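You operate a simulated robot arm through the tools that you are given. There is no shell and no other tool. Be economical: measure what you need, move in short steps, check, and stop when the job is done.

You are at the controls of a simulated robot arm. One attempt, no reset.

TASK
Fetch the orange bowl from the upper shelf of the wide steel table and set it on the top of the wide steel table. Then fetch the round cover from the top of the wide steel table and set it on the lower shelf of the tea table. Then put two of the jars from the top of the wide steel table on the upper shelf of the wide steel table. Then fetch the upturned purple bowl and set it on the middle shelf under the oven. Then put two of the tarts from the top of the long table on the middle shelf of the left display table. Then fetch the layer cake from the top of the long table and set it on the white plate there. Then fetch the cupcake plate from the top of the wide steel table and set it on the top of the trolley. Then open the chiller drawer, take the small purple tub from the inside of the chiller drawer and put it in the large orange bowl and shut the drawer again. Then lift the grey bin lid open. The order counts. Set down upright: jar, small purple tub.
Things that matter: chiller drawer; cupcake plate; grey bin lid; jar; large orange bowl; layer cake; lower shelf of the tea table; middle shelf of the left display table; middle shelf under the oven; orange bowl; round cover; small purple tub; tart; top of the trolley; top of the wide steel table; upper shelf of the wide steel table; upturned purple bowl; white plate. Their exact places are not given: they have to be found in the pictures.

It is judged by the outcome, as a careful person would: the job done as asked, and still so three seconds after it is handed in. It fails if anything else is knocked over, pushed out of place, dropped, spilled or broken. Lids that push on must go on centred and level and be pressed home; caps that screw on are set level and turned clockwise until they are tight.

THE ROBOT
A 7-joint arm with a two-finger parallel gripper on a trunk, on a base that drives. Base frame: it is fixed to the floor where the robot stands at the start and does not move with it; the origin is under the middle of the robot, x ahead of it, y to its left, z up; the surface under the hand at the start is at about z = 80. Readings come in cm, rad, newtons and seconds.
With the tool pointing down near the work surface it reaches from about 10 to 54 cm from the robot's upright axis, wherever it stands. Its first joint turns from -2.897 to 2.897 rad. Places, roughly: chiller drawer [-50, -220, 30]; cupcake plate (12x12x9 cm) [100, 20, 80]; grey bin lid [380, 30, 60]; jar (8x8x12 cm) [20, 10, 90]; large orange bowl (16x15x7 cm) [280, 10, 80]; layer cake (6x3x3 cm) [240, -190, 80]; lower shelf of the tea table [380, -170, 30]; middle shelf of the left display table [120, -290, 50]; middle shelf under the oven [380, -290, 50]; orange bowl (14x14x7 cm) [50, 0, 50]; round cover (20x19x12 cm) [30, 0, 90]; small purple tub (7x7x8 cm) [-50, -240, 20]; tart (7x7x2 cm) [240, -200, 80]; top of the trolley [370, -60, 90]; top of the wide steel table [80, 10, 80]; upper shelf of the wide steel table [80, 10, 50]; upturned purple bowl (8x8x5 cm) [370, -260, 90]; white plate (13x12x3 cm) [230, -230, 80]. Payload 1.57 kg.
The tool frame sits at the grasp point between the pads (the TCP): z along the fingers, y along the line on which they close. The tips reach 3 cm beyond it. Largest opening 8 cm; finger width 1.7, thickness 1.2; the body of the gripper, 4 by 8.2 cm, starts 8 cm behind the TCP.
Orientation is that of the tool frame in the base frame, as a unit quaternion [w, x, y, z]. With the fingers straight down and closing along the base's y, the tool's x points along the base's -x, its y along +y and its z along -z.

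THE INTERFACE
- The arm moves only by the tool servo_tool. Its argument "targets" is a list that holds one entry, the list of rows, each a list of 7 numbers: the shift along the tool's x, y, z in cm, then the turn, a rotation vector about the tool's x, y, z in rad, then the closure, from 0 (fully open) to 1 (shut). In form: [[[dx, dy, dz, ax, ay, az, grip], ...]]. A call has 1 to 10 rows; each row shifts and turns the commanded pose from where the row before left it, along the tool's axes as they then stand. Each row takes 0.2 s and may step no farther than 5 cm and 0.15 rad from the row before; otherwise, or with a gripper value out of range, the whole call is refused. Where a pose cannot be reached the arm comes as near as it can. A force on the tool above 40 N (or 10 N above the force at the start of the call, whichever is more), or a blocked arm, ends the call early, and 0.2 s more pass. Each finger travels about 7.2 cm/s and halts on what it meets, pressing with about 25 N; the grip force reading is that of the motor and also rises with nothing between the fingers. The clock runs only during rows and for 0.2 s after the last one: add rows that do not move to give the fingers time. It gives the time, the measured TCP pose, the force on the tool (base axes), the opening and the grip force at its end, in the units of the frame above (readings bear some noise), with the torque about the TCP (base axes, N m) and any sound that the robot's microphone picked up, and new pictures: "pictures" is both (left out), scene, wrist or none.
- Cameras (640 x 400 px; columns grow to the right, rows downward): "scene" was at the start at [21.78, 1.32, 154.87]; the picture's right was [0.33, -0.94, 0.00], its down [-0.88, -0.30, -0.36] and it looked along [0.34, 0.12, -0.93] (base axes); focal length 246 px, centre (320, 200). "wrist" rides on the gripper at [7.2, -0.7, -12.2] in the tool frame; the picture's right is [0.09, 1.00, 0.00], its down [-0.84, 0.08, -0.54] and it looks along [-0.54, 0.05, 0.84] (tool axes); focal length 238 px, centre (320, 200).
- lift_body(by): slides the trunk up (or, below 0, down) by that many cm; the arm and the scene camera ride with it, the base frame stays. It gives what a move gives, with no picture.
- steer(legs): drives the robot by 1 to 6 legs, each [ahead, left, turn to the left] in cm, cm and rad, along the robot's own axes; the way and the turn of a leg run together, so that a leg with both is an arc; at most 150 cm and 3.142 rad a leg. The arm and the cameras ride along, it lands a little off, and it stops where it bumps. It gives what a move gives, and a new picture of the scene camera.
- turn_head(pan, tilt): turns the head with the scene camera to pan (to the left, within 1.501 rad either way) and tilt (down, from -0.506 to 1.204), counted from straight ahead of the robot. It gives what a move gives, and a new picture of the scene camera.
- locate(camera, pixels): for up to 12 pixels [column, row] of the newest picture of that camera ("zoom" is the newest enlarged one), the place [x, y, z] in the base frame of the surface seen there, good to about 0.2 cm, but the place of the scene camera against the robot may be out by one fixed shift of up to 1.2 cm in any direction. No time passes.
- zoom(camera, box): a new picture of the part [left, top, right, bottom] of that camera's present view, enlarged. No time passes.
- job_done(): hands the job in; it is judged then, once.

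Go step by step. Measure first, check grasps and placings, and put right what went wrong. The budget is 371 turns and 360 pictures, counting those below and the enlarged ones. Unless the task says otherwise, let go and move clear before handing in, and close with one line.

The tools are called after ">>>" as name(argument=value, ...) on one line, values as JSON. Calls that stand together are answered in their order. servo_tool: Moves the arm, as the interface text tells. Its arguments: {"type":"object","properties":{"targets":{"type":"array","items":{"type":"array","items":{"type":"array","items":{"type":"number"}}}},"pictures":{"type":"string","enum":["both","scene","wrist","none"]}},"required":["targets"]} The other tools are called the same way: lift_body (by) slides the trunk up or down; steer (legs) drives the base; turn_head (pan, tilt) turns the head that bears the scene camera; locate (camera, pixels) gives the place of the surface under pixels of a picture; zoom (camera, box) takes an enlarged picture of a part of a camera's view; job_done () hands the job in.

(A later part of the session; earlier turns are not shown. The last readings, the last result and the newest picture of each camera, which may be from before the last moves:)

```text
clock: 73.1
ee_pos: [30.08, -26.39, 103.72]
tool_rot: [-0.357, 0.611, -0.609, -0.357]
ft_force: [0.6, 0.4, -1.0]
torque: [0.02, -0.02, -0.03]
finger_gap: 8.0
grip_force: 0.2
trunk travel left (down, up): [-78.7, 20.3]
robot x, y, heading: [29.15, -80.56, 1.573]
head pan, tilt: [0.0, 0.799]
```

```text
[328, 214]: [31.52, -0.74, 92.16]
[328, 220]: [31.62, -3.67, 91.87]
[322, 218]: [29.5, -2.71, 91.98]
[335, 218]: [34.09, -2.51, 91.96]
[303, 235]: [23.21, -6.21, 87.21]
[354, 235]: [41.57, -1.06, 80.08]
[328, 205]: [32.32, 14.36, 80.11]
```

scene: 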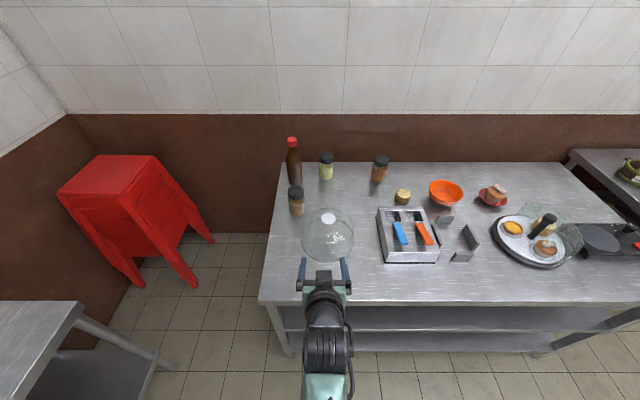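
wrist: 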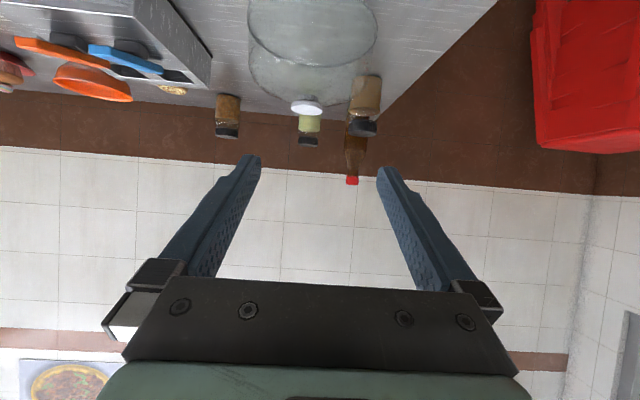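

>>> zoom(camera="wrist", box=[230, 0, 400, 150])

>>> locate(camera="wrist", pixels=[[292, 107], [322, 107], [307, 113], [307, 100], [307, 94], [252, 60], [375, 60]])

```text
2.67 times, centred on (315, 75) of wrist
```

zoom: 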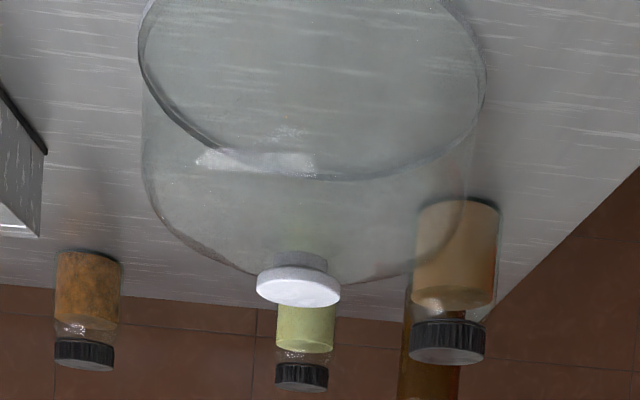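

```text
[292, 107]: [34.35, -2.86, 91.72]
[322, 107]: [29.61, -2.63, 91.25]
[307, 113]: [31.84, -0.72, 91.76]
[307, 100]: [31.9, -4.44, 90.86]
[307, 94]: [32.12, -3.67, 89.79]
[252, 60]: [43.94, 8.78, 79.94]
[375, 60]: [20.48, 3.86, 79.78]
```

The knob is a disc ~4.8 cm wide at (31.8,-2.5), z 90.7–92.1 on a short stem. I'll drive in a bit and bring open fingers around it.

>>> steer(legs=[[12, -1.7, 0]])

>>> servo_tool(targets=[[[1.2, 0, 3.9, 0, 0, 0, 0], [1.2, 0, 3.9, 0, 0, 0, 0], [0, 0, 0, 0, 0, 0, 0]]])

```text
clock: 74.3
ee_pos: [31.62, -14.57, 103.92]
tool_rot: [-0.357, 0.612, -0.608, -0.358]
ft_force: [0.6, -0.3, 1.0]
torque: [-0.02, 0.02, 0.0]
finger_gap: 8.0
grip_force: 0.0
trunk travel left (down, up): [-78.7, 20.3]
robot x, y, heading: [31.11, -68.6, 1.576]
head pan, tilt: [0.0, 0.799]
```

scene: 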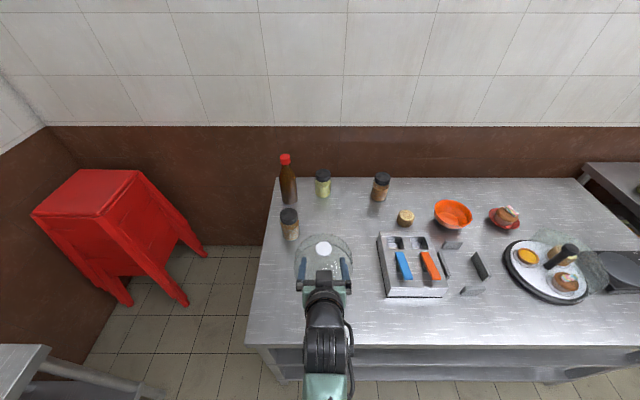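

```text
clock: 75.2
ee_pos: [31.39, -9.08, 97.95]
tool_rot: [-0.357, 0.611, -0.609, -0.358]
ft_force: [0.2, -0.2, 0.3]
torque: [0.01, 0.04, 0.01]
finger_gap: 8.01
grip_force: 0.0
trunk travel left (down, up): [-78.7, 20.3]
robot x, y, heading: [31.14, -68.45, 1.578]
head pan, tilt: [0.0, 0.799]
```

scene: 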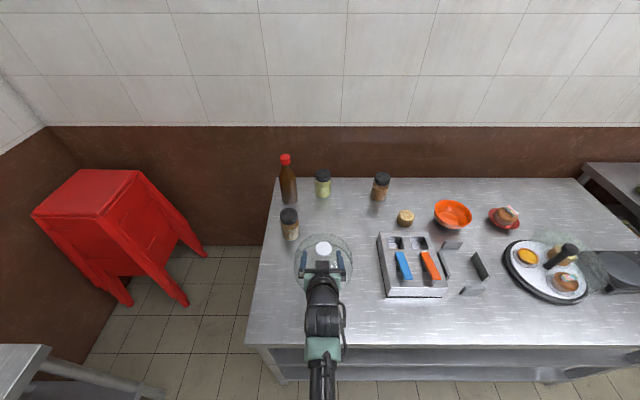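
wrist: 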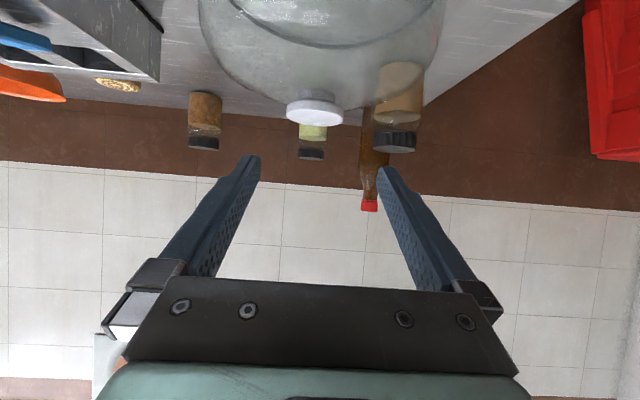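

>>> locate(camera="wrist", pixels=[[289, 112], [341, 112], [315, 122], [315, 104], [315, 97]])

>>> servo_tool(targets=[[[0.8, 0, 2.7, 0, 0, 0, 0], [0.8, 0, 2.7, 0, 0, 0, 0], [0.4, 0, 1.2, 0, 0, 0, 0], [0, 0, 0, 0, 0, 0, 0]]], pictures="wrist")

```text
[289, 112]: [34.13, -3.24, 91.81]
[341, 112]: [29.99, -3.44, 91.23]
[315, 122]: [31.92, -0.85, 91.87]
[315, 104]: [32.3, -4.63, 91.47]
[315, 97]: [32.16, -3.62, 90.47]
```

```text
clock: 76.2
ee_pos: [31.67, -4.1, 92.75]
tool_rot: [-0.357, 0.611, -0.608, -0.358]
ft_force: [0.1, -0.1, 0.9]
torque: [0.03, -0.01, 0.03]
finger_gap: 8.01
grip_force: 0.1
trunk travel left (down, up): [-78.7, 20.3]
robot x, y, heading: [31.12, -68.75, 1.569]
head pan, tilt: [0.0, 0.799]
```

wrist: 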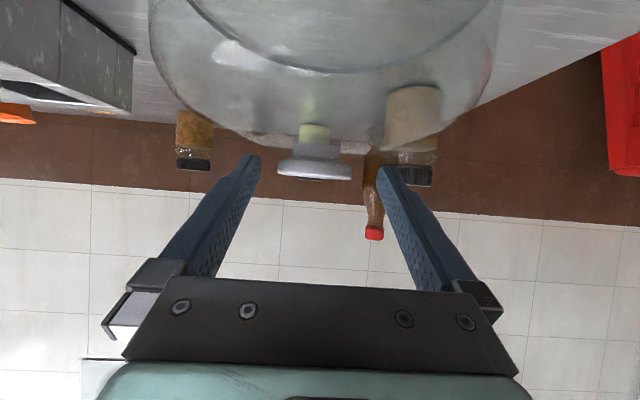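

>>> servo_tool(targets=[[[0.3, -0.2, 0.7, 0, 0, 0, 0], [0.3, 0, 0.7, 0, 0, 0, 0], [0, 0, 0, 0, 0, 0, 0.2], [0, 0, 0, 0, 0, 0, 0.4], [0, 0, 0, 0, 0, 0, 0.6], [0, 0, 0, 0, 0, 0, 0.8], [0, 0, 0, 0, 0, 0, 1], [0, 0, 0, 0, 0, 0, 1]]], pictures="wrist")

```text
clock: 78.0
ee_pos: [31.93, -3.29, 92.19]
tool_rot: [-0.361, 0.609, -0.607, -0.361]
ft_force: [4.6, 2.3, 17.1]
torque: [0.28, -0.06, -0.11]
finger_gap: 4.89
grip_force: 24.9
trunk travel left (down, up): [-78.7, 20.3]
robot x, y, heading: [31.18, -68.44, 1.573]
head pan, tilt: [0.0, 0.799]
```

wrist: 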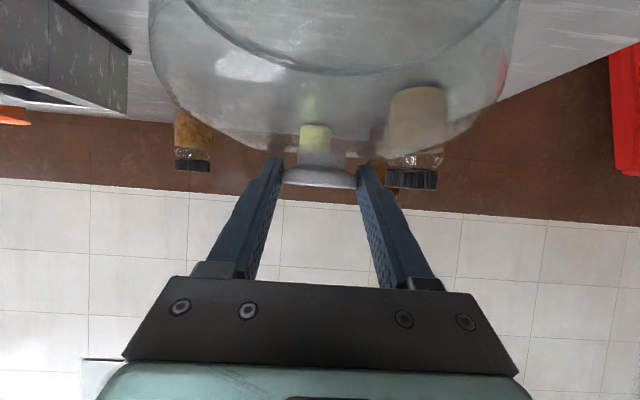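

Knob is gripped (gap 4.9). Lift 3 cm and check.

>>> servo_tool(targets=[[[-0.87, 0, -0.49, 0, 0, 0, 1], [-0.87, 0, -0.49, 0, 0, 0, 1], [-0.87, 0, -0.49, 0, 0, 0, 1], [0, 0, 0, 0, 0, 0, 1]]])

```text
clock: 79.0
ee_pos: [31.82, -3.4, 94.65]
tool_rot: [-0.356, 0.612, -0.609, -0.358]
ft_force: [-0.1, 1.0, -1.1]
torque: [-0.03, -0.01, 0.02]
finger_gap: 4.92
grip_force: 24.6
trunk travel left (down, up): [-78.7, 20.3]
robot x, y, heading: [30.77, -68.55, 1.579]
head pan, tilt: [0.0, 0.799]
```

scene: 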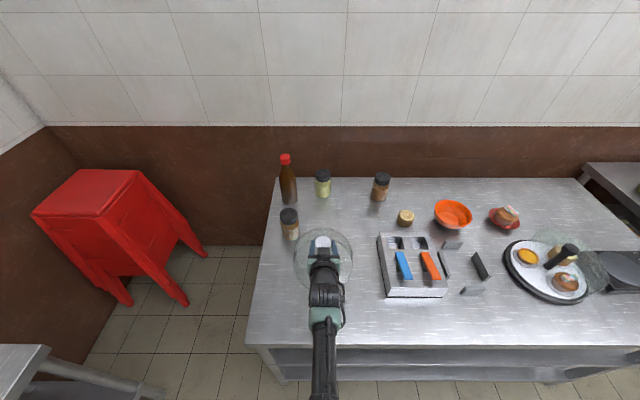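
wrist: 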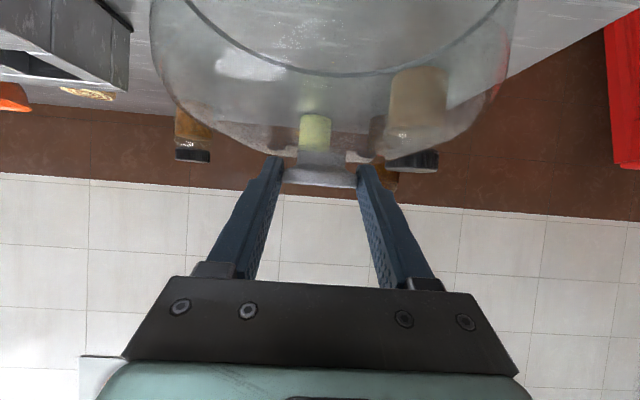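

>>> lift_body(by=8)

>>> servo_tool(targets=[[[0, 0, 0, 0, 0, 0, 1]]])

```text
clock: 80.1
ee_pos: [31.85, -3.3, 102.7]
tool_rot: [-0.357, 0.611, -0.609, -0.358]
ft_force: [-0.8, -0.5, -2.1]
torque: [-0.06, -0.02, -0.02]
finger_gap: 4.87
grip_force: 25.2
trunk travel left (down, up): [-86.7, 12.3]
robot x, y, heading: [30.93, -68.47, 1.571]
head pan, tilt: [0.0, 0.799]
```

```text
clock: 80.5
ee_pos: [31.88, -3.37, 102.79]
tool_rot: [-0.357, 0.612, -0.608, -0.358]
ft_force: [-0.8, -0.2, -1.7]
torque: [0.01, -0.02, -0.03]
finger_gap: 4.9
grip_force: 25.3
trunk travel left (down, up): [-86.7, 12.3]
robot x, y, heading: [31.31, -68.45, 1.574]
head pan, tilt: [0.0, 0.799]
```

scene: 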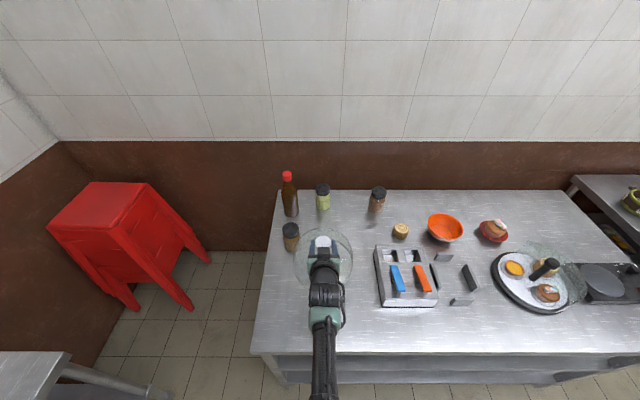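
wrist: 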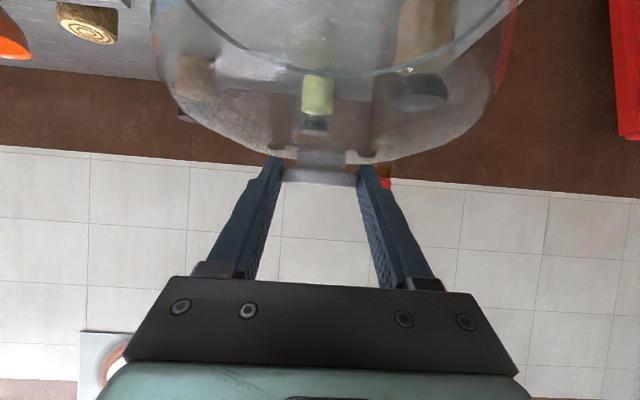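

Cover is held. Back out, turn to face +x and drive down the aisle.

>>> steer(legs=[[-35, 0, 0], [0, 0, -1.571], [110, 0, 0]])

>>> turn_head(pan=-0.3, tilt=0.45)

```text
clock: 91.8
ee_pos: [204.88, -105.04, 102.75]
tool_rot: [0.506, -0.001, 0.863, 0.0]
ft_force: [0.6, -0.9, -1.8]
torque: [-0.01, 0.03, 0.0]
finger_gap: 4.85
grip_force: 25.1
trunk travel left (down, up): [-86.7, 12.3]
robot x, y, heading: [139.57, -104.25, 0.002]
head pan, tilt: [0.0, 0.799]
```

scene: 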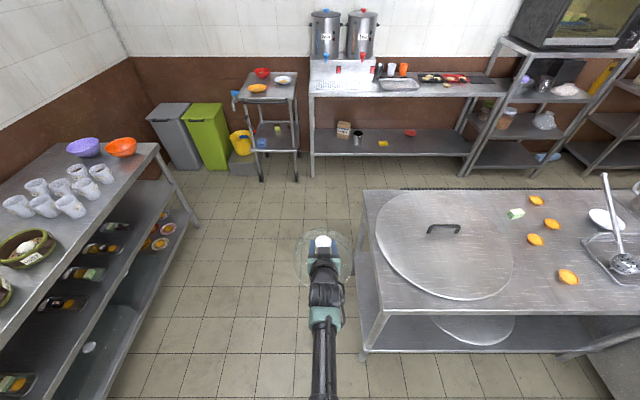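

```text
clock: 92.6
ee_pos: [204.8, -105.1, 102.64]
tool_rot: [0.505, -0.001, 0.863, 0.001]
ft_force: [-1.2, -0.4, -1.7]
torque: [0.0, -0.01, 0.02]
finger_gap: 4.9
grip_force: 25.3
trunk travel left (down, up): [-86.7, 12.3]
robot x, y, heading: [139.69, -103.99, -0.001]
head pan, tilt: [-0.3, 0.45]
```

scene: 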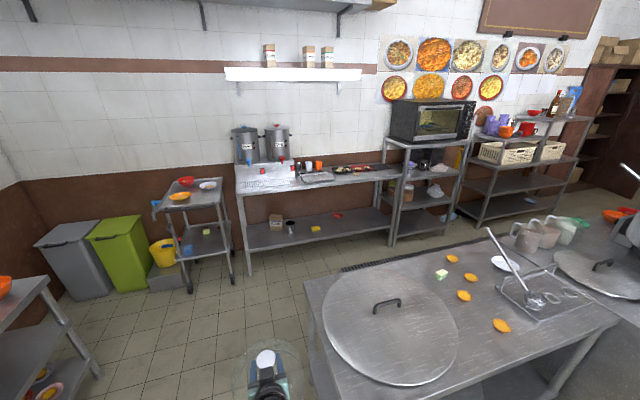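

I'll measure the tea table shelf and surroundings.

>>> locate(camera="scene", pixels=[[248, 250], [392, 215], [240, 192], [383, 178], [290, 232], [315, 229], [336, 217], [276, 215], [305, 284], [350, 225], [205, 200], [235, 255]])

>>> zoom(camera="scene", box=[230, 130, 410, 260])

```text
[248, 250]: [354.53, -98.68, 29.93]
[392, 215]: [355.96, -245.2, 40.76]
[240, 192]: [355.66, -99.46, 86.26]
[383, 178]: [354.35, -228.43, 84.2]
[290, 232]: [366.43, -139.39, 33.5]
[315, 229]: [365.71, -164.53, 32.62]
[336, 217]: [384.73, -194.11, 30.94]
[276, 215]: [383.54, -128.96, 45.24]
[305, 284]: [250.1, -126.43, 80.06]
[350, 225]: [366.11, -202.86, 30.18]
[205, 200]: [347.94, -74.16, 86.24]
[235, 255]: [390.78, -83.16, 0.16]
```

```text
3.08 times, centred on (320, 195) of scene
```

zoom: 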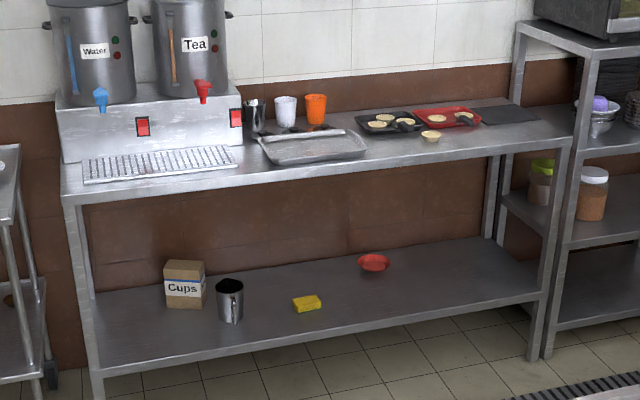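

Free spot on the lower shelf at about (368,-212), shelf z≈30. I'll retract the hand 15 cm, drive to x≈285 and then sideways to y≈-211.

>>> servo_tool(targets=[[[1.47, 0, -2.62, 0, 0, 0, 1], [1.47, 0, -2.62, 0, 0, 0, 1], [1.47, 0, -2.62, 0, 0, 0, 1], [1.47, 0, -2.62, 0, 0, 0, 1], [1.47, 0, -2.62, 0, 0, 0, 1], [0, 0, 0, 0, 0, 0, 1]]], pictures="none")

>>> steer(legs=[[147, 0, 0], [0, -106, 0]])

```text
clock: 94.0
ee_pos: [189.66, -105.14, 102.71]
tool_rot: [0.505, 0.0, 0.863, -0.001]
ft_force: [-0.1, -0.7, -1.6]
torque: [-0.01, 0.03, -0.01]
finger_gap: 4.9
grip_force: 25.0
trunk travel left (down, up): [-86.7, 12.3]
robot x, y, heading: [139.92, -104.17, -0.0]
head pan, tilt: [-0.3, 0.45]
```

```text
clock: 106.2
ee_pos: [337.68, -205.44, 102.63]
tool_rot: [0.505, -0.017, 0.863, 0.01]
ft_force: [-0.2, -0.8, -1.5]
torque: [0.01, 0.02, -0.02]
finger_gap: 4.89
grip_force: 25.1
trunk travel left (down, up): [-86.7, 12.3]
robot x, y, heading: [287.46, -206.2, 0.036]
head pan, tilt: [-0.3, 0.45]
```

scene: 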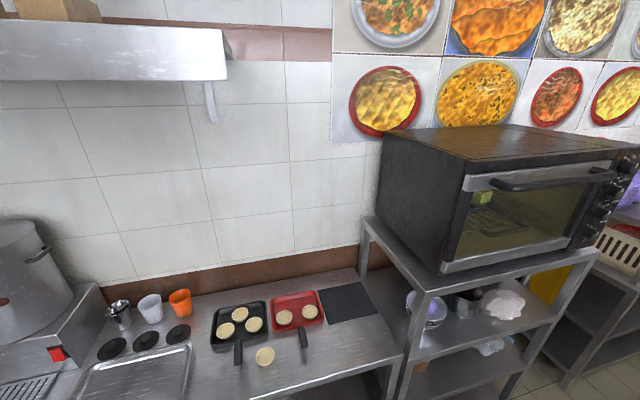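

>>> steer(legs=[[-2, -6, -0.036]])

>>> lift_body(by=-56)

>>> turn_head(pan=0, tilt=0.5)

```text
clock: 107.2
ee_pos: [335.86, -213.27, 102.7]
tool_rot: [0.506, -0.001, 0.863, 0.001]
ft_force: [0.3, -0.1, -0.9]
torque: [0.01, 0.04, 0.0]
finger_gap: 4.89
grip_force: 24.9
trunk travel left (down, up): [-86.7, 12.3]
robot x, y, heading: [285.64, -212.47, -0.002]
head pan, tilt: [-0.3, 0.45]
```

scene: 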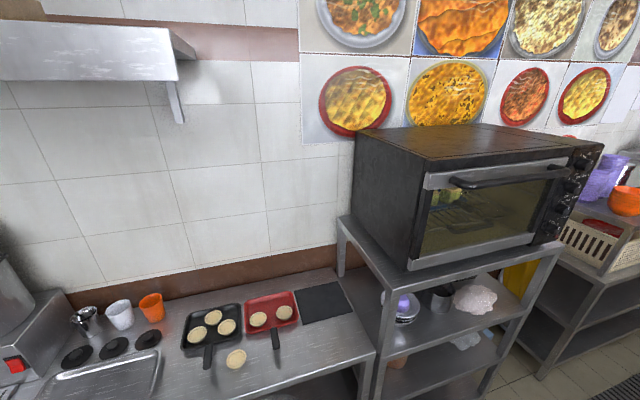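

```text
refused: -56 is not a number from -40 to 40
```

```text
clock: 108.0
ee_pos: [335.8, -213.25, 102.6]
tool_rot: [0.505, 0.0, 0.863, -0.001]
ft_force: [-0.2, 0.3, -2.0]
torque: [0.0, 0.01, 0.03]
finger_gap: 4.88
grip_force: 25.4
trunk travel left (down, up): [-86.7, 12.3]
robot x, y, heading: [285.46, -212.43, 0.002]
head pan, tilt: [0.0, 0.499]
```

scene: 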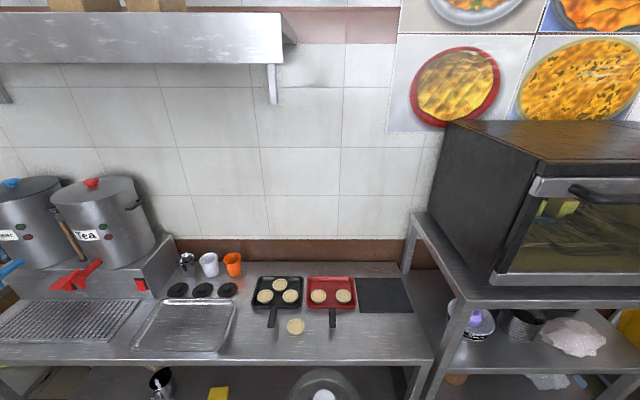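

>>> lift_body(by=-30)

>>> lift_body(by=-26)

>>> turn_head(pan=0, tilt=0.6)

>>> servo_tool(targets=[[[0, 0, 0, 0, 0, 0, 1]]], pictures="wrist")

```text
clock: 111.0
ee_pos: [335.89, -213.18, 72.63]
tool_rot: [0.505, -0.002, 0.863, 0.002]
ft_force: [-0.2, 0.0, -1.6]
torque: [0.04, 0.01, 0.02]
finger_gap: 4.89
grip_force: 24.8
trunk travel left (down, up): [-56.7, 42.3]
robot x, y, heading: [285.82, -212.2, 0.002]
head pan, tilt: [0.0, 0.499]
```

```text
clock: 113.6
ee_pos: [335.94, -213.22, 46.64]
tool_rot: [0.505, 0.0, 0.863, 0.0]
ft_force: [-0.2, 0.0, -1.5]
torque: [0.01, 0.02, 0.01]
finger_gap: 4.88
grip_force: 25.0
trunk travel left (down, up): [-30.7, 68.3]
robot x, y, heading: [285.55, -212.47, 0.001]
head pan, tilt: [0.0, 0.499]
```

```text
clock: 114.3
ee_pos: [335.89, -213.12, 46.65]
tool_rot: [0.505, -0.002, 0.863, 0.001]
ft_force: [0.6, -1.3, -1.1]
torque: [0.01, 0.03, 0.01]
finger_gap: 4.88
grip_force: 24.8
trunk travel left (down, up): [-30.7, 68.3]
robot x, y, heading: [285.94, -212.26, -0.001]
head pan, tilt: [0.0, 0.6]
```

scene: 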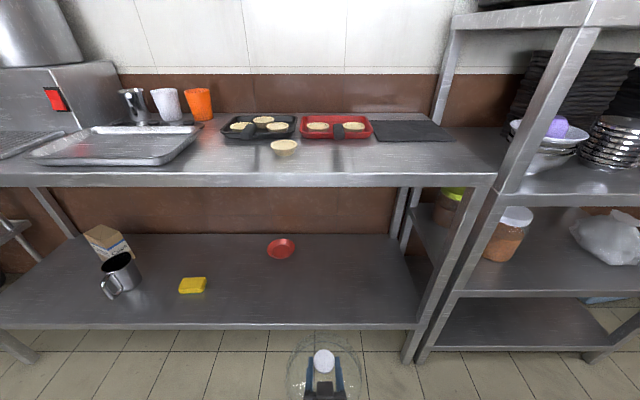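

```text
clock: 114.7
ee_pos: [335.9, -213.17, 46.73]
tool_rot: [0.505, -0.001, 0.863, 0.001]
ft_force: [-0.9, -1.2, -1.1]
torque: [0.0, -0.01, 0.0]
finger_gap: 4.88
grip_force: 25.0
trunk travel left (down, up): [-30.7, 68.3]
robot x, y, heading: [285.85, -212.22, -0.006]
head pan, tilt: [0.0, 0.6]
```

wrist: 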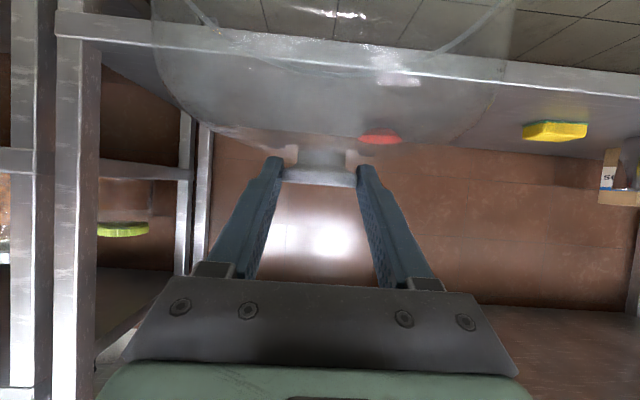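

>>> locate(camera="scene", pixels=[[410, 322], [340, 300], [340, 325], [281, 254], [380, 260], [340, 183], [405, 240]])

>>> steer(legs=[[32, 3, 0]])

>>> servo_tool(targets=[[[0, 0, 0, 0, 0, 0, 1]]], pictures="wrist")

```text
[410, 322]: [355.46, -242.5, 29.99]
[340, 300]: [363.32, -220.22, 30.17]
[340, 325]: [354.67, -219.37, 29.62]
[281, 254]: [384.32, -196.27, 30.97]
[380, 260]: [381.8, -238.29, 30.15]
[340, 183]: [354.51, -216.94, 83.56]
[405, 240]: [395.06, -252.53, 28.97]
```

```text
clock: 116.9
ee_pos: [369.12, -209.59, 46.67]
tool_rot: [0.506, -0.004, 0.863, 0.002]
ft_force: [0.6, 0.1, -1.3]
torque: [0.0, 0.0, 0.02]
finger_gap: 4.89
grip_force: 24.9
trunk travel left (down, up): [-30.7, 68.3]
robot x, y, heading: [319.13, -209.16, 0.003]
head pan, tilt: [0.0, 0.6]
```

scene: 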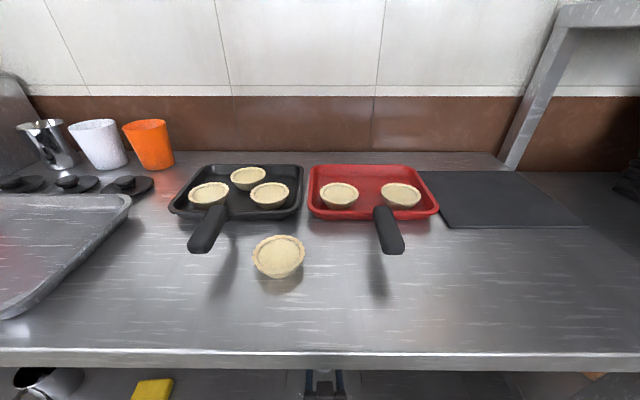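

```text
clock: 117.3
ee_pos: [369.22, -209.75, 46.59]
tool_rot: [0.506, -0.004, 0.863, 0.002]
ft_force: [-0.5, 0.3, -1.4]
torque: [-0.01, 0.02, 0.01]
finger_gap: 4.88
grip_force: 25.2
trunk travel left (down, up): [-30.7, 68.3]
robot x, y, heading: [319.0, -209.21, 0.01]
head pan, tilt: [0.0, 0.6]
```

wrist: 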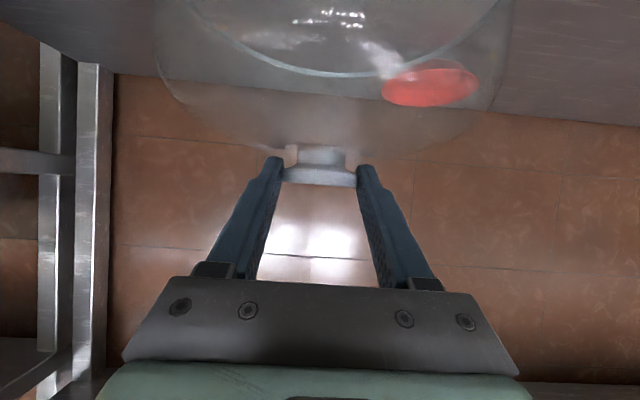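

Lower gently onto the shelf.

>>> lift_body(by=-3.4)

>>> servo_tool(targets=[[[0.26, 0, 0.15, 0, 0, 0, 1], [0.26, 0, 0.15, 0, 0, 0, 1], [0.26, 0, 0.15, 0, 0, 0, 1], [0, 0, 0, 0, 0, 0, 1]]], pictures="wrist")

```text
clock: 118.1
ee_pos: [369.3, -209.62, 43.27]
tool_rot: [0.505, -0.004, 0.863, 0.003]
ft_force: [-0.4, 0.2, -2.0]
torque: [-0.04, 0.03, -0.02]
finger_gap: 4.9
grip_force: 25.2
trunk travel left (down, up): [-27.3, 71.7]
robot x, y, heading: [319.3, -209.23, 0.01]
head pan, tilt: [0.0, 0.6]
```

```text
clock: 119.1
ee_pos: [369.27, -209.66, 42.38]
tool_rot: [0.505, -0.004, 0.863, 0.002]
ft_force: [-0.2, 0.1, -1.2]
torque: [-0.01, 0.01, -0.02]
finger_gap: 4.86
grip_force: 24.4
trunk travel left (down, up): [-27.3, 71.7]
robot x, y, heading: [318.94, -209.29, 0.007]
head pan, tilt: [0.0, 0.6]
```

wrist: 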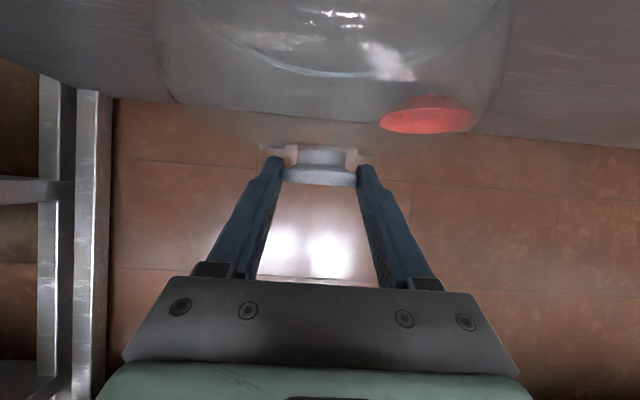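

>>> servo_tool(targets=[[[0.18, 0, 0.1, 0, 0, 0, 1], [0.18, 0, 0.1, 0, 0, 0, 1], [0, 0, 0, 0, 0, 0, 1]]], pictures="none")

```text
clock: 119.9
ee_pos: [369.4, -209.61, 42.27]
tool_rot: [0.508, -0.004, 0.861, 0.002]
ft_force: [-3.8, -1.9, 12.7]
torque: [-0.04, -0.11, 0.03]
finger_gap: 4.9
grip_force: 24.7
trunk travel left (down, up): [-27.3, 71.7]
robot x, y, heading: [318.89, -209.06, 0.006]
head pan, tilt: [0.0, 0.6]
```

Contact at the expected height. Release and back off.

>>> servo_tool(targets=[[[-0.2, 0, -0.1, 0, 0, 0, 0.9], [0, 0, 0, 0, 0, 0, 0.6], [0, 0, 0, 0, 0, 0, 0.3], [0, 0, 0, 0, 0, 0, 0], [0, 0, 0, 0, 0, 0, 0], [-0.5, 0, -1.5, 0, 0, 0, 0], [-1, 0, -3, 0, 0, 0, 0], [-1, 0, -3, 0, 0, 0, 0]]], pictures="wrist")

```text
clock: 121.7
ee_pos: [363.74, -209.82, 47.96]
tool_rot: [0.505, -0.004, 0.863, 0.002]
ft_force: [-0.1, 0.3, 0.3]
torque: [0.03, -0.03, 0.0]
finger_gap: 8.0
grip_force: 0.1
trunk travel left (down, up): [-27.3, 71.7]
robot x, y, heading: [319.06, -209.19, 0.005]
head pan, tilt: [0.0, 0.6]
```

wrist: 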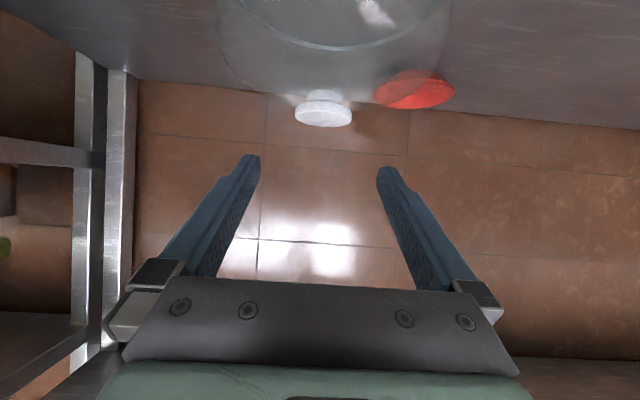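

Cover rests on the shelf. Next the jars: back out, raise the trunk and return to the steel table.

>>> steer(legs=[[-34, 0, 0]])

>>> lift_body(by=40)

>>> lift_body(by=16)

>>> turn_head(pan=-0.7, tilt=0.6)

```text
clock: 123.9
ee_pos: [329.87, -210.06, 47.84]
tool_rot: [0.505, -0.004, 0.863, 0.002]
ft_force: [-0.4, 0.7, 0.2]
torque: [0.01, 0.0, 0.02]
finger_gap: 8.02
grip_force: 0.0
trunk travel left (down, up): [-27.3, 71.7]
robot x, y, heading: [285.24, -209.19, 0.009]
head pan, tilt: [0.0, 0.6]
```

scene: 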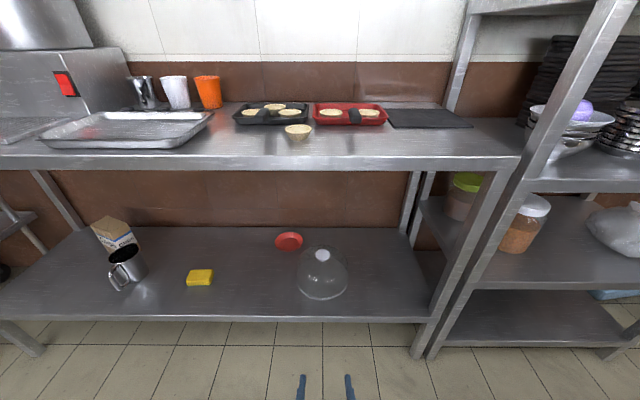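

```text
clock: 127.7
ee_pos: [329.92, -210.1, 87.93]
tool_rot: [0.505, -0.004, 0.863, 0.002]
ft_force: [-0.2, 0.0, -0.1]
torque: [0.0, -0.01, -0.01]
finger_gap: 8.0
grip_force: 0.0
trunk travel left (down, up): [-67.3, 31.7]
robot x, y, heading: [285.37, -209.41, 0.011]
head pan, tilt: [0.0, 0.6]
```

```text
clock: 129.6
ee_pos: [329.83, -210.11, 103.89]
tool_rot: [0.506, -0.004, 0.862, 0.002]
ft_force: [-0.5, 0.2, -0.1]
torque: [-0.02, -0.01, 0.03]
finger_gap: 7.98
grip_force: 0.1
trunk travel left (down, up): [-83.3, 15.7]
robot x, y, heading: [285.17, -209.49, 0.007]
head pan, tilt: [0.0, 0.6]
```

```text
clock: 130.6
ee_pos: [329.84, -210.05, 104.01]
tool_rot: [0.505, -0.004, 0.863, 0.002]
ft_force: [1.0, 0.4, 0.1]
torque: [0.01, -0.01, -0.02]
finger_gap: 8.0
grip_force: 0.1
trunk travel left (down, up): [-83.3, 15.7]
robot x, y, heading: [285.33, -209.22, 0.008]
head pan, tilt: [-0.7, 0.6]
```

scene: 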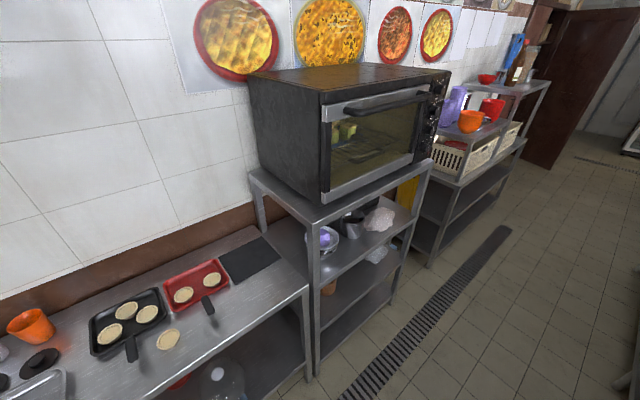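

The cover is fine, and I can see the purple bowl upturned on a bowl stack under the oven. Now drive to the steel table.

>>> steer(legs=[[0, 103, 0], [-140, 0, 0], [-122, 0, 0], [0, 0, 1.57]])

>>> turn_head(pan=0, tilt=0.7)

```text
clock: 152.0
ee_pos: [23.29, -71.76, 103.95]
tool_rot: [-0.343, 0.633, -0.587, -0.37]
ft_force: [0.0, 0.4, -0.4]
torque: [0.04, 0.0, -0.02]
finger_gap: 8.02
grip_force: 0.0
trunk travel left (down, up): [-83.3, 15.7]
robot x, y, heading: [25.4, -116.55, 1.644]
head pan, tilt: [-0.7, 0.6]
```

scene: 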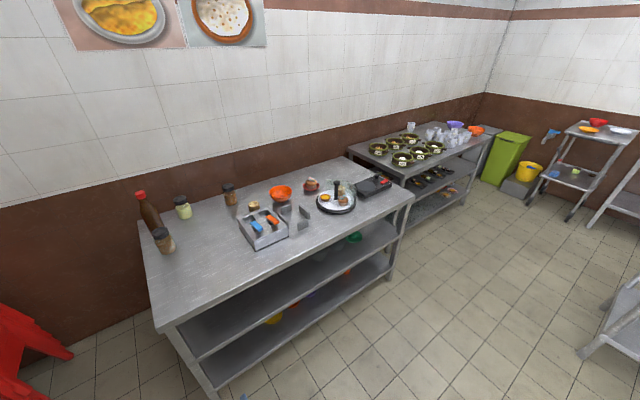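

```text
clock: 153.1
ee_pos: [23.27, -71.84, 104.04]
tool_rot: [-0.343, 0.634, -0.586, -0.371]
ft_force: [-0.2, 0.9, 0.6]
torque: [-0.01, -0.01, -0.01]
finger_gap: 8.0
grip_force: 0.1
trunk travel left (down, up): [-83.3, 15.7]
robot x, y, heading: [25.67, -116.3, 1.641]
head pan, tilt: [0.0, 0.7]
```

scene: 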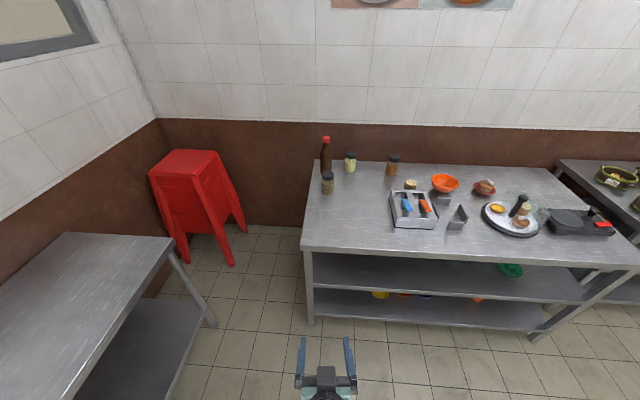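

>>> steer(legs=[[0, 0, -0.072], [45, 4, 0]])

>>> zoom(camera="scene", box=[250, 140, 450, 280])

```text
clock: 156.2
ee_pos: [22.22, -27.81, 103.94]
tool_rot: [-0.357, 0.611, -0.609, -0.358]
ft_force: [0.2, -0.3, 0.6]
torque: [0.0, 0.01, -0.03]
finger_gap: 7.99
grip_force: 0.0
trunk travel left (down, up): [-83.3, 15.7]
robot x, y, heading: [21.34, -72.23, 1.576]
head pan, tilt: [0.0, 0.7]
```

scene: 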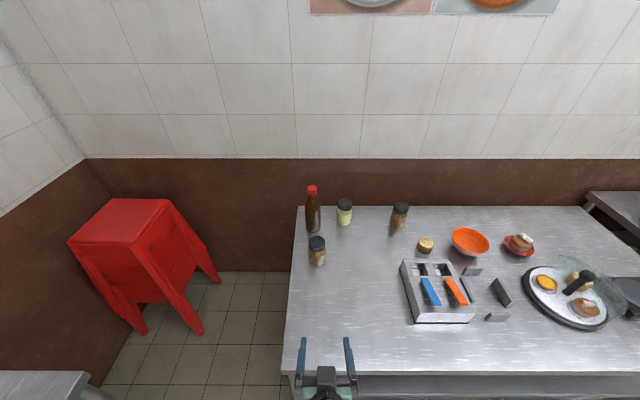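

```text
2.86 times, centred on (350, 210) of scene
```

zoom: 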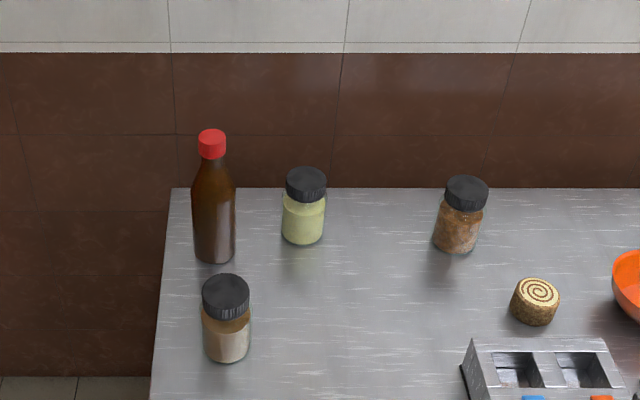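

>>> locate(camera="scene", pixels=[[308, 243], [326, 243], [317, 236], [317, 248], [317, 266], [309, 258], [325, 258], [344, 202], [337, 206], [352, 206], [344, 225], [312, 230]])

>>> servo_tool(targets=[[[0, 0, 0, 0, 0, 0, 0]]], pictures="wrist")

```text
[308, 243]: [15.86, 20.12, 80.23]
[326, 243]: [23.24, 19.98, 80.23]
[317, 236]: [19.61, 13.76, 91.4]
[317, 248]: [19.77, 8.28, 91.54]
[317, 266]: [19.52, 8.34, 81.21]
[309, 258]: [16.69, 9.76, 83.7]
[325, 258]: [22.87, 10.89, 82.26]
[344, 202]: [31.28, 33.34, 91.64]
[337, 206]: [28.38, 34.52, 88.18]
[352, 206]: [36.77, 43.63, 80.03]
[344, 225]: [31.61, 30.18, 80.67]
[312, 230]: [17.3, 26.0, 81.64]
```

```text
clock: 156.6
ee_pos: [22.29, -27.71, 104.03]
tool_rot: [-0.357, 0.611, -0.609, -0.359]
ft_force: [-0.1, 0.6, -1.0]
torque: [0.01, 0.03, 0.03]
finger_gap: 8.0
grip_force: 0.0
trunk travel left (down, up): [-83.3, 15.7]
robot x, y, heading: [21.3, -72.71, 1.574]
head pan, tilt: [0.0, 0.7]
```

wrist: 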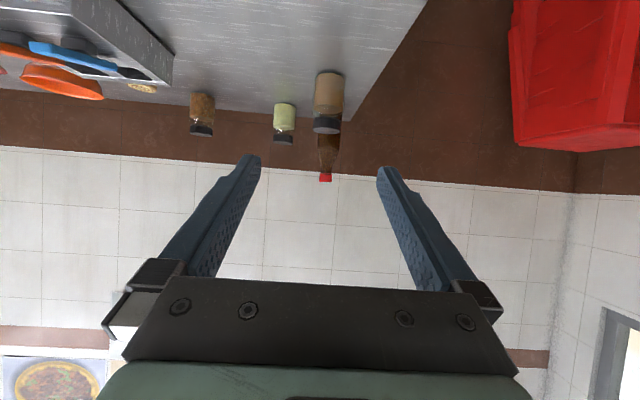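

Jar 1: centre ≈(19.8,11), lid top z 91.5, about 6.3 cm wide. Drive in and approach it with the tilted open gripper.

>>> steer(legs=[[16, 2.4, 0]])

>>> servo_tool(targets=[[[0.6, 0, 3.5, 0, 0, 0, 0], [0.6, 0, 3.5, 0, 0, 0, 0], [0.6, 0, 3.5, 0, 0, 0, 0], [0.6, 0, 3.5, 0, 0, 0, 0], [0.6, 0, 3.5, 0, 0, 0, 0], [0, 0, 0, 0, 0, 0, 0]]])

```text
clock: 158.1
ee_pos: [19.99, -11.89, 103.79]
tool_rot: [-0.357, 0.611, -0.61, -0.358]
ft_force: [-0.5, -0.2, -0.5]
torque: [0.02, 0.0, -0.02]
finger_gap: 8.0
grip_force: 0.1
trunk travel left (down, up): [-83.3, 15.7]
robot x, y, heading: [18.78, -56.81, 1.573]
head pan, tilt: [0.0, 0.7]
```

scene: 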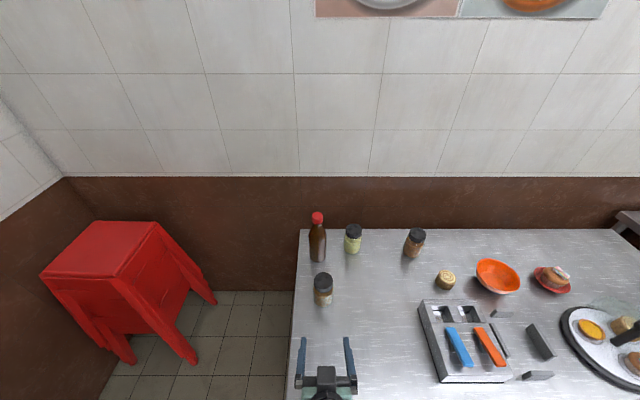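

```text
clock: 159.4
ee_pos: [20.16, 2.12, 92.4]
tool_rot: [-0.357, 0.611, -0.609, -0.358]
ft_force: [1.1, -0.3, 0.9]
torque: [0.01, 0.01, -0.02]
finger_gap: 8.02
grip_force: 0.1
trunk travel left (down, up): [-83.3, 15.7]
robot x, y, heading: [19.16, -56.46, 1.573]
head pan, tilt: [0.0, 0.7]
```

scene: 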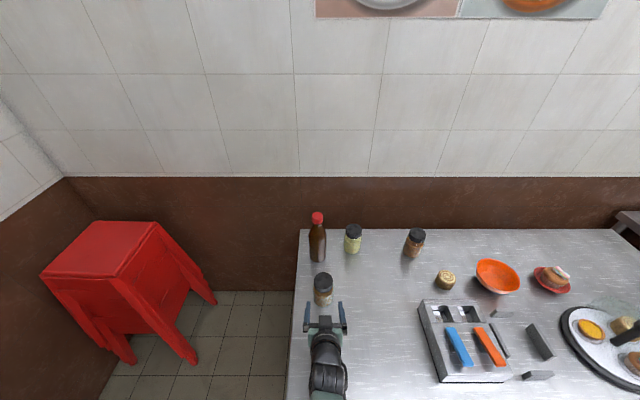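
wrist: 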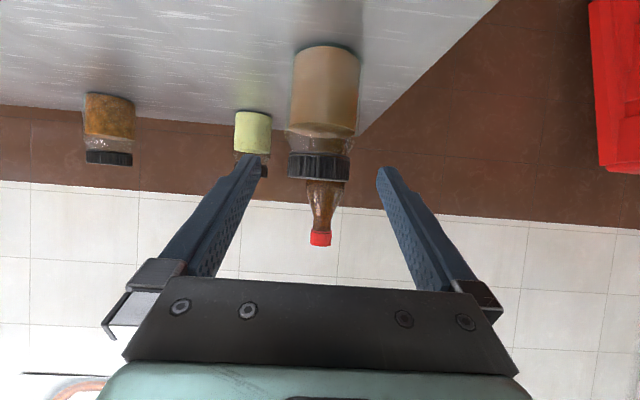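

>>> locate(camera="wrist", pixels=[[326, 90], [297, 90], [355, 90], [319, 165], [320, 52]])

```text
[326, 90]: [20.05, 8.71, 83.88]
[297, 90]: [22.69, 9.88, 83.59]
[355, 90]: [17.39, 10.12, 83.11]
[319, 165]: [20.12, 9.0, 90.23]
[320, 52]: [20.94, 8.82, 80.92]
```

>>> servo_tool(targets=[[[0.1, 0.1, 3.6, 0, 0, 0, 0], [0.1, 0, 3.6, 0, 0, 0, 0], [0, 0, 3.4, 0, 0, 0, 0], [0, 0, 0, 0, 0, 0, 0], [0, 0, 0, 0, 0, 0, 0.3], [0, 0, 0, 0, 0, 0, 0.6], [0, 0, 0, 0, 0, 0, 0.9], [0, 0, 0, 0, 0, 0, 1]]], pictures="wrist")

```text
clock: 161.2
ee_pos: [20.16, 8.23, 89.24]
tool_rot: [-0.357, 0.61, -0.61, -0.358]
ft_force: [0.4, -0.4, 0.5]
torque: [-0.01, 0.0, 0.0]
finger_gap: 0.0
grip_force: 21.4
out of reach, approached as far as the arm can: row 2, 3
trunk travel left (down, up): [-83.3, 15.7]
robot x, y, heading: [18.88, -56.9, 1.571]
head pan, tilt: [0.0, 0.7]
```

wrist: 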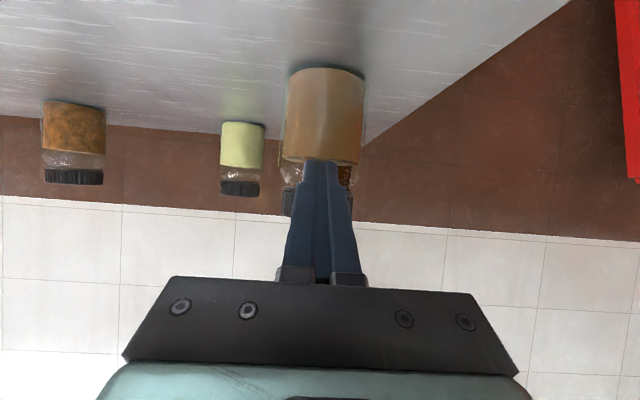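

The arm hit its reach limit short of the jar. Open while retreating, recheck the jar, then drive closer.

>>> servo_tool(targets=[[[0, 0, -4, 0, 0, 0, 1], [0, 0, -4, 0, 0, 0, 0.5], [0, 0, 0, 0, 0, 0, 0], [0, 0, 0, 0, 0, 0, 0]]], pictures="wrist")

```text
clock: 162.2
ee_pos: [20.22, 0.95, 93.26]
tool_rot: [-0.357, 0.611, -0.609, -0.358]
ft_force: [0.0, 0.6, -0.1]
torque: [-0.02, -0.01, 0.03]
finger_gap: 8.01
grip_force: 0.1
trunk travel left (down, up): [-83.3, 15.7]
robot x, y, heading: [18.99, -56.36, 1.572]
head pan, tilt: [0.0, 0.7]
```

wrist: 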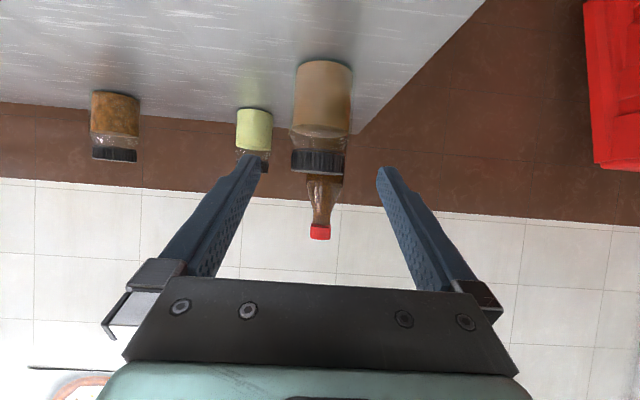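

>>> locate(camera="wrist", pixels=[[322, 90], [293, 90], [349, 90], [317, 160], [320, 68]])

>>> steer(legs=[[9, 0, 0]])

```text
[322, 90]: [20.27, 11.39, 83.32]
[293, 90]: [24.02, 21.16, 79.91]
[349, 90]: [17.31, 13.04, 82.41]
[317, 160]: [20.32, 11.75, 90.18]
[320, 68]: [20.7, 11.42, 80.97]
```

```text
clock: 163.3
ee_pos: [19.91, 9.8, 93.28]
tool_rot: [-0.358, 0.61, -0.61, -0.357]
ft_force: [0.3, 0.7, -0.2]
torque: [-0.02, -0.01, 0.02]
finger_gap: 7.99
grip_force: 0.1
trunk travel left (down, up): [-83.3, 15.7]
robot x, y, heading: [19.04, -47.95, 1.574]
head pan, tilt: [0.0, 0.7]
```

scene: 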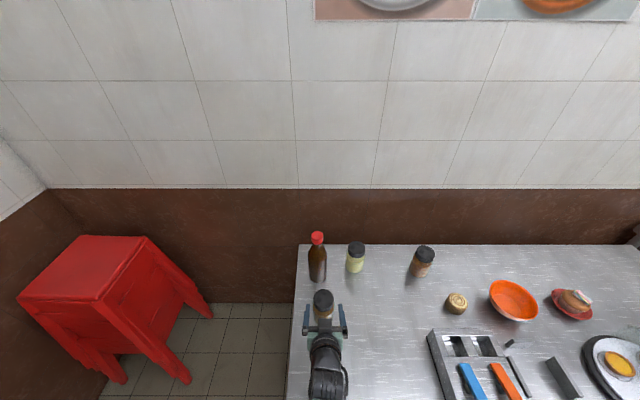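

The jar slid 2.7 cm back but stands. It's now centred between the fingers; move down around it and grip.

>>> servo_tool(targets=[[[1.15, -0.2, 2.25, 0, 0, 0, 0], [1.15, 0, 2.25, 0, 0, 0, 0], [1.15, 0, 2.25, 0, 0, 0, 0], [0, 0, 0, 0, 0, 0, 0.2], [0, 0, 0, 0, 0, 0, 0.4], [0, 0, 0, 0, 0, 0, 0.6], [0, 0, 0, 0, 0, 0, 0.8], [0, 0, 0, 0, 0, 0, 1]]], pictures="wrist")

```text
clock: 165.2
ee_pos: [20.38, 14.06, 87.29]
tool_rot: [-0.358, 0.61, -0.609, -0.359]
ft_force: [2.5, 3.7, 8.8]
torque: [0.31, 0.03, -0.07]
finger_gap: 7.11
grip_force: 25.6
trunk travel left (down, up): [-83.3, 15.7]
robot x, y, heading: [18.84, -47.78, 1.579]
head pan, tilt: [0.0, 0.7]
```

wrist: 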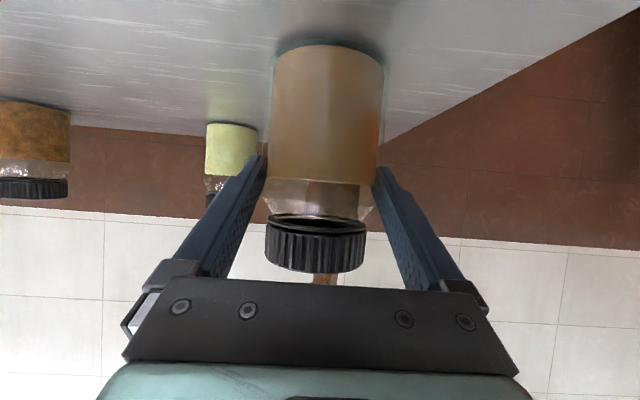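

Gripped at 7.1 cm. Lift.

>>> servo_tool(targets=[[[-0.87, 0, -0.49, 0, 0, 0, 1], [-0.87, 0, -0.49, 0, 0, 0, 1], [-0.87, 0, -0.49, 0, 0, 0, 1], [0, 0, 0, 0, 0, 0, 1]]], pictures="wrist")

```text
clock: 166.2
ee_pos: [20.22, 13.96, 89.95]
tool_rot: [-0.356, 0.612, -0.609, -0.358]
ft_force: [0.0, 0.1, -3.6]
torque: [-0.02, -0.01, 0.01]
finger_gap: 7.08
grip_force: 24.7
trunk travel left (down, up): [-83.3, 15.7]
robot x, y, heading: [18.48, -47.45, 1.574]
head pan, tilt: [0.0, 0.7]
```

wrist: 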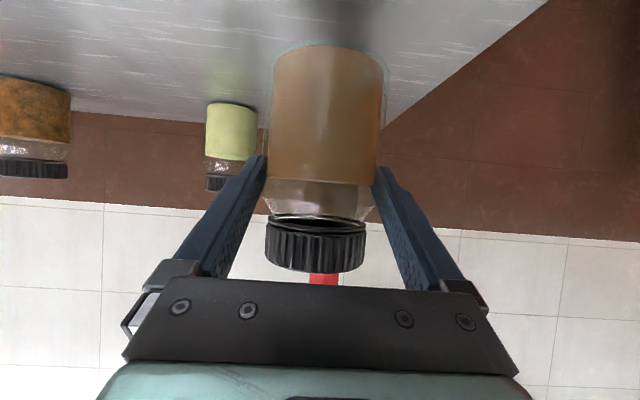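

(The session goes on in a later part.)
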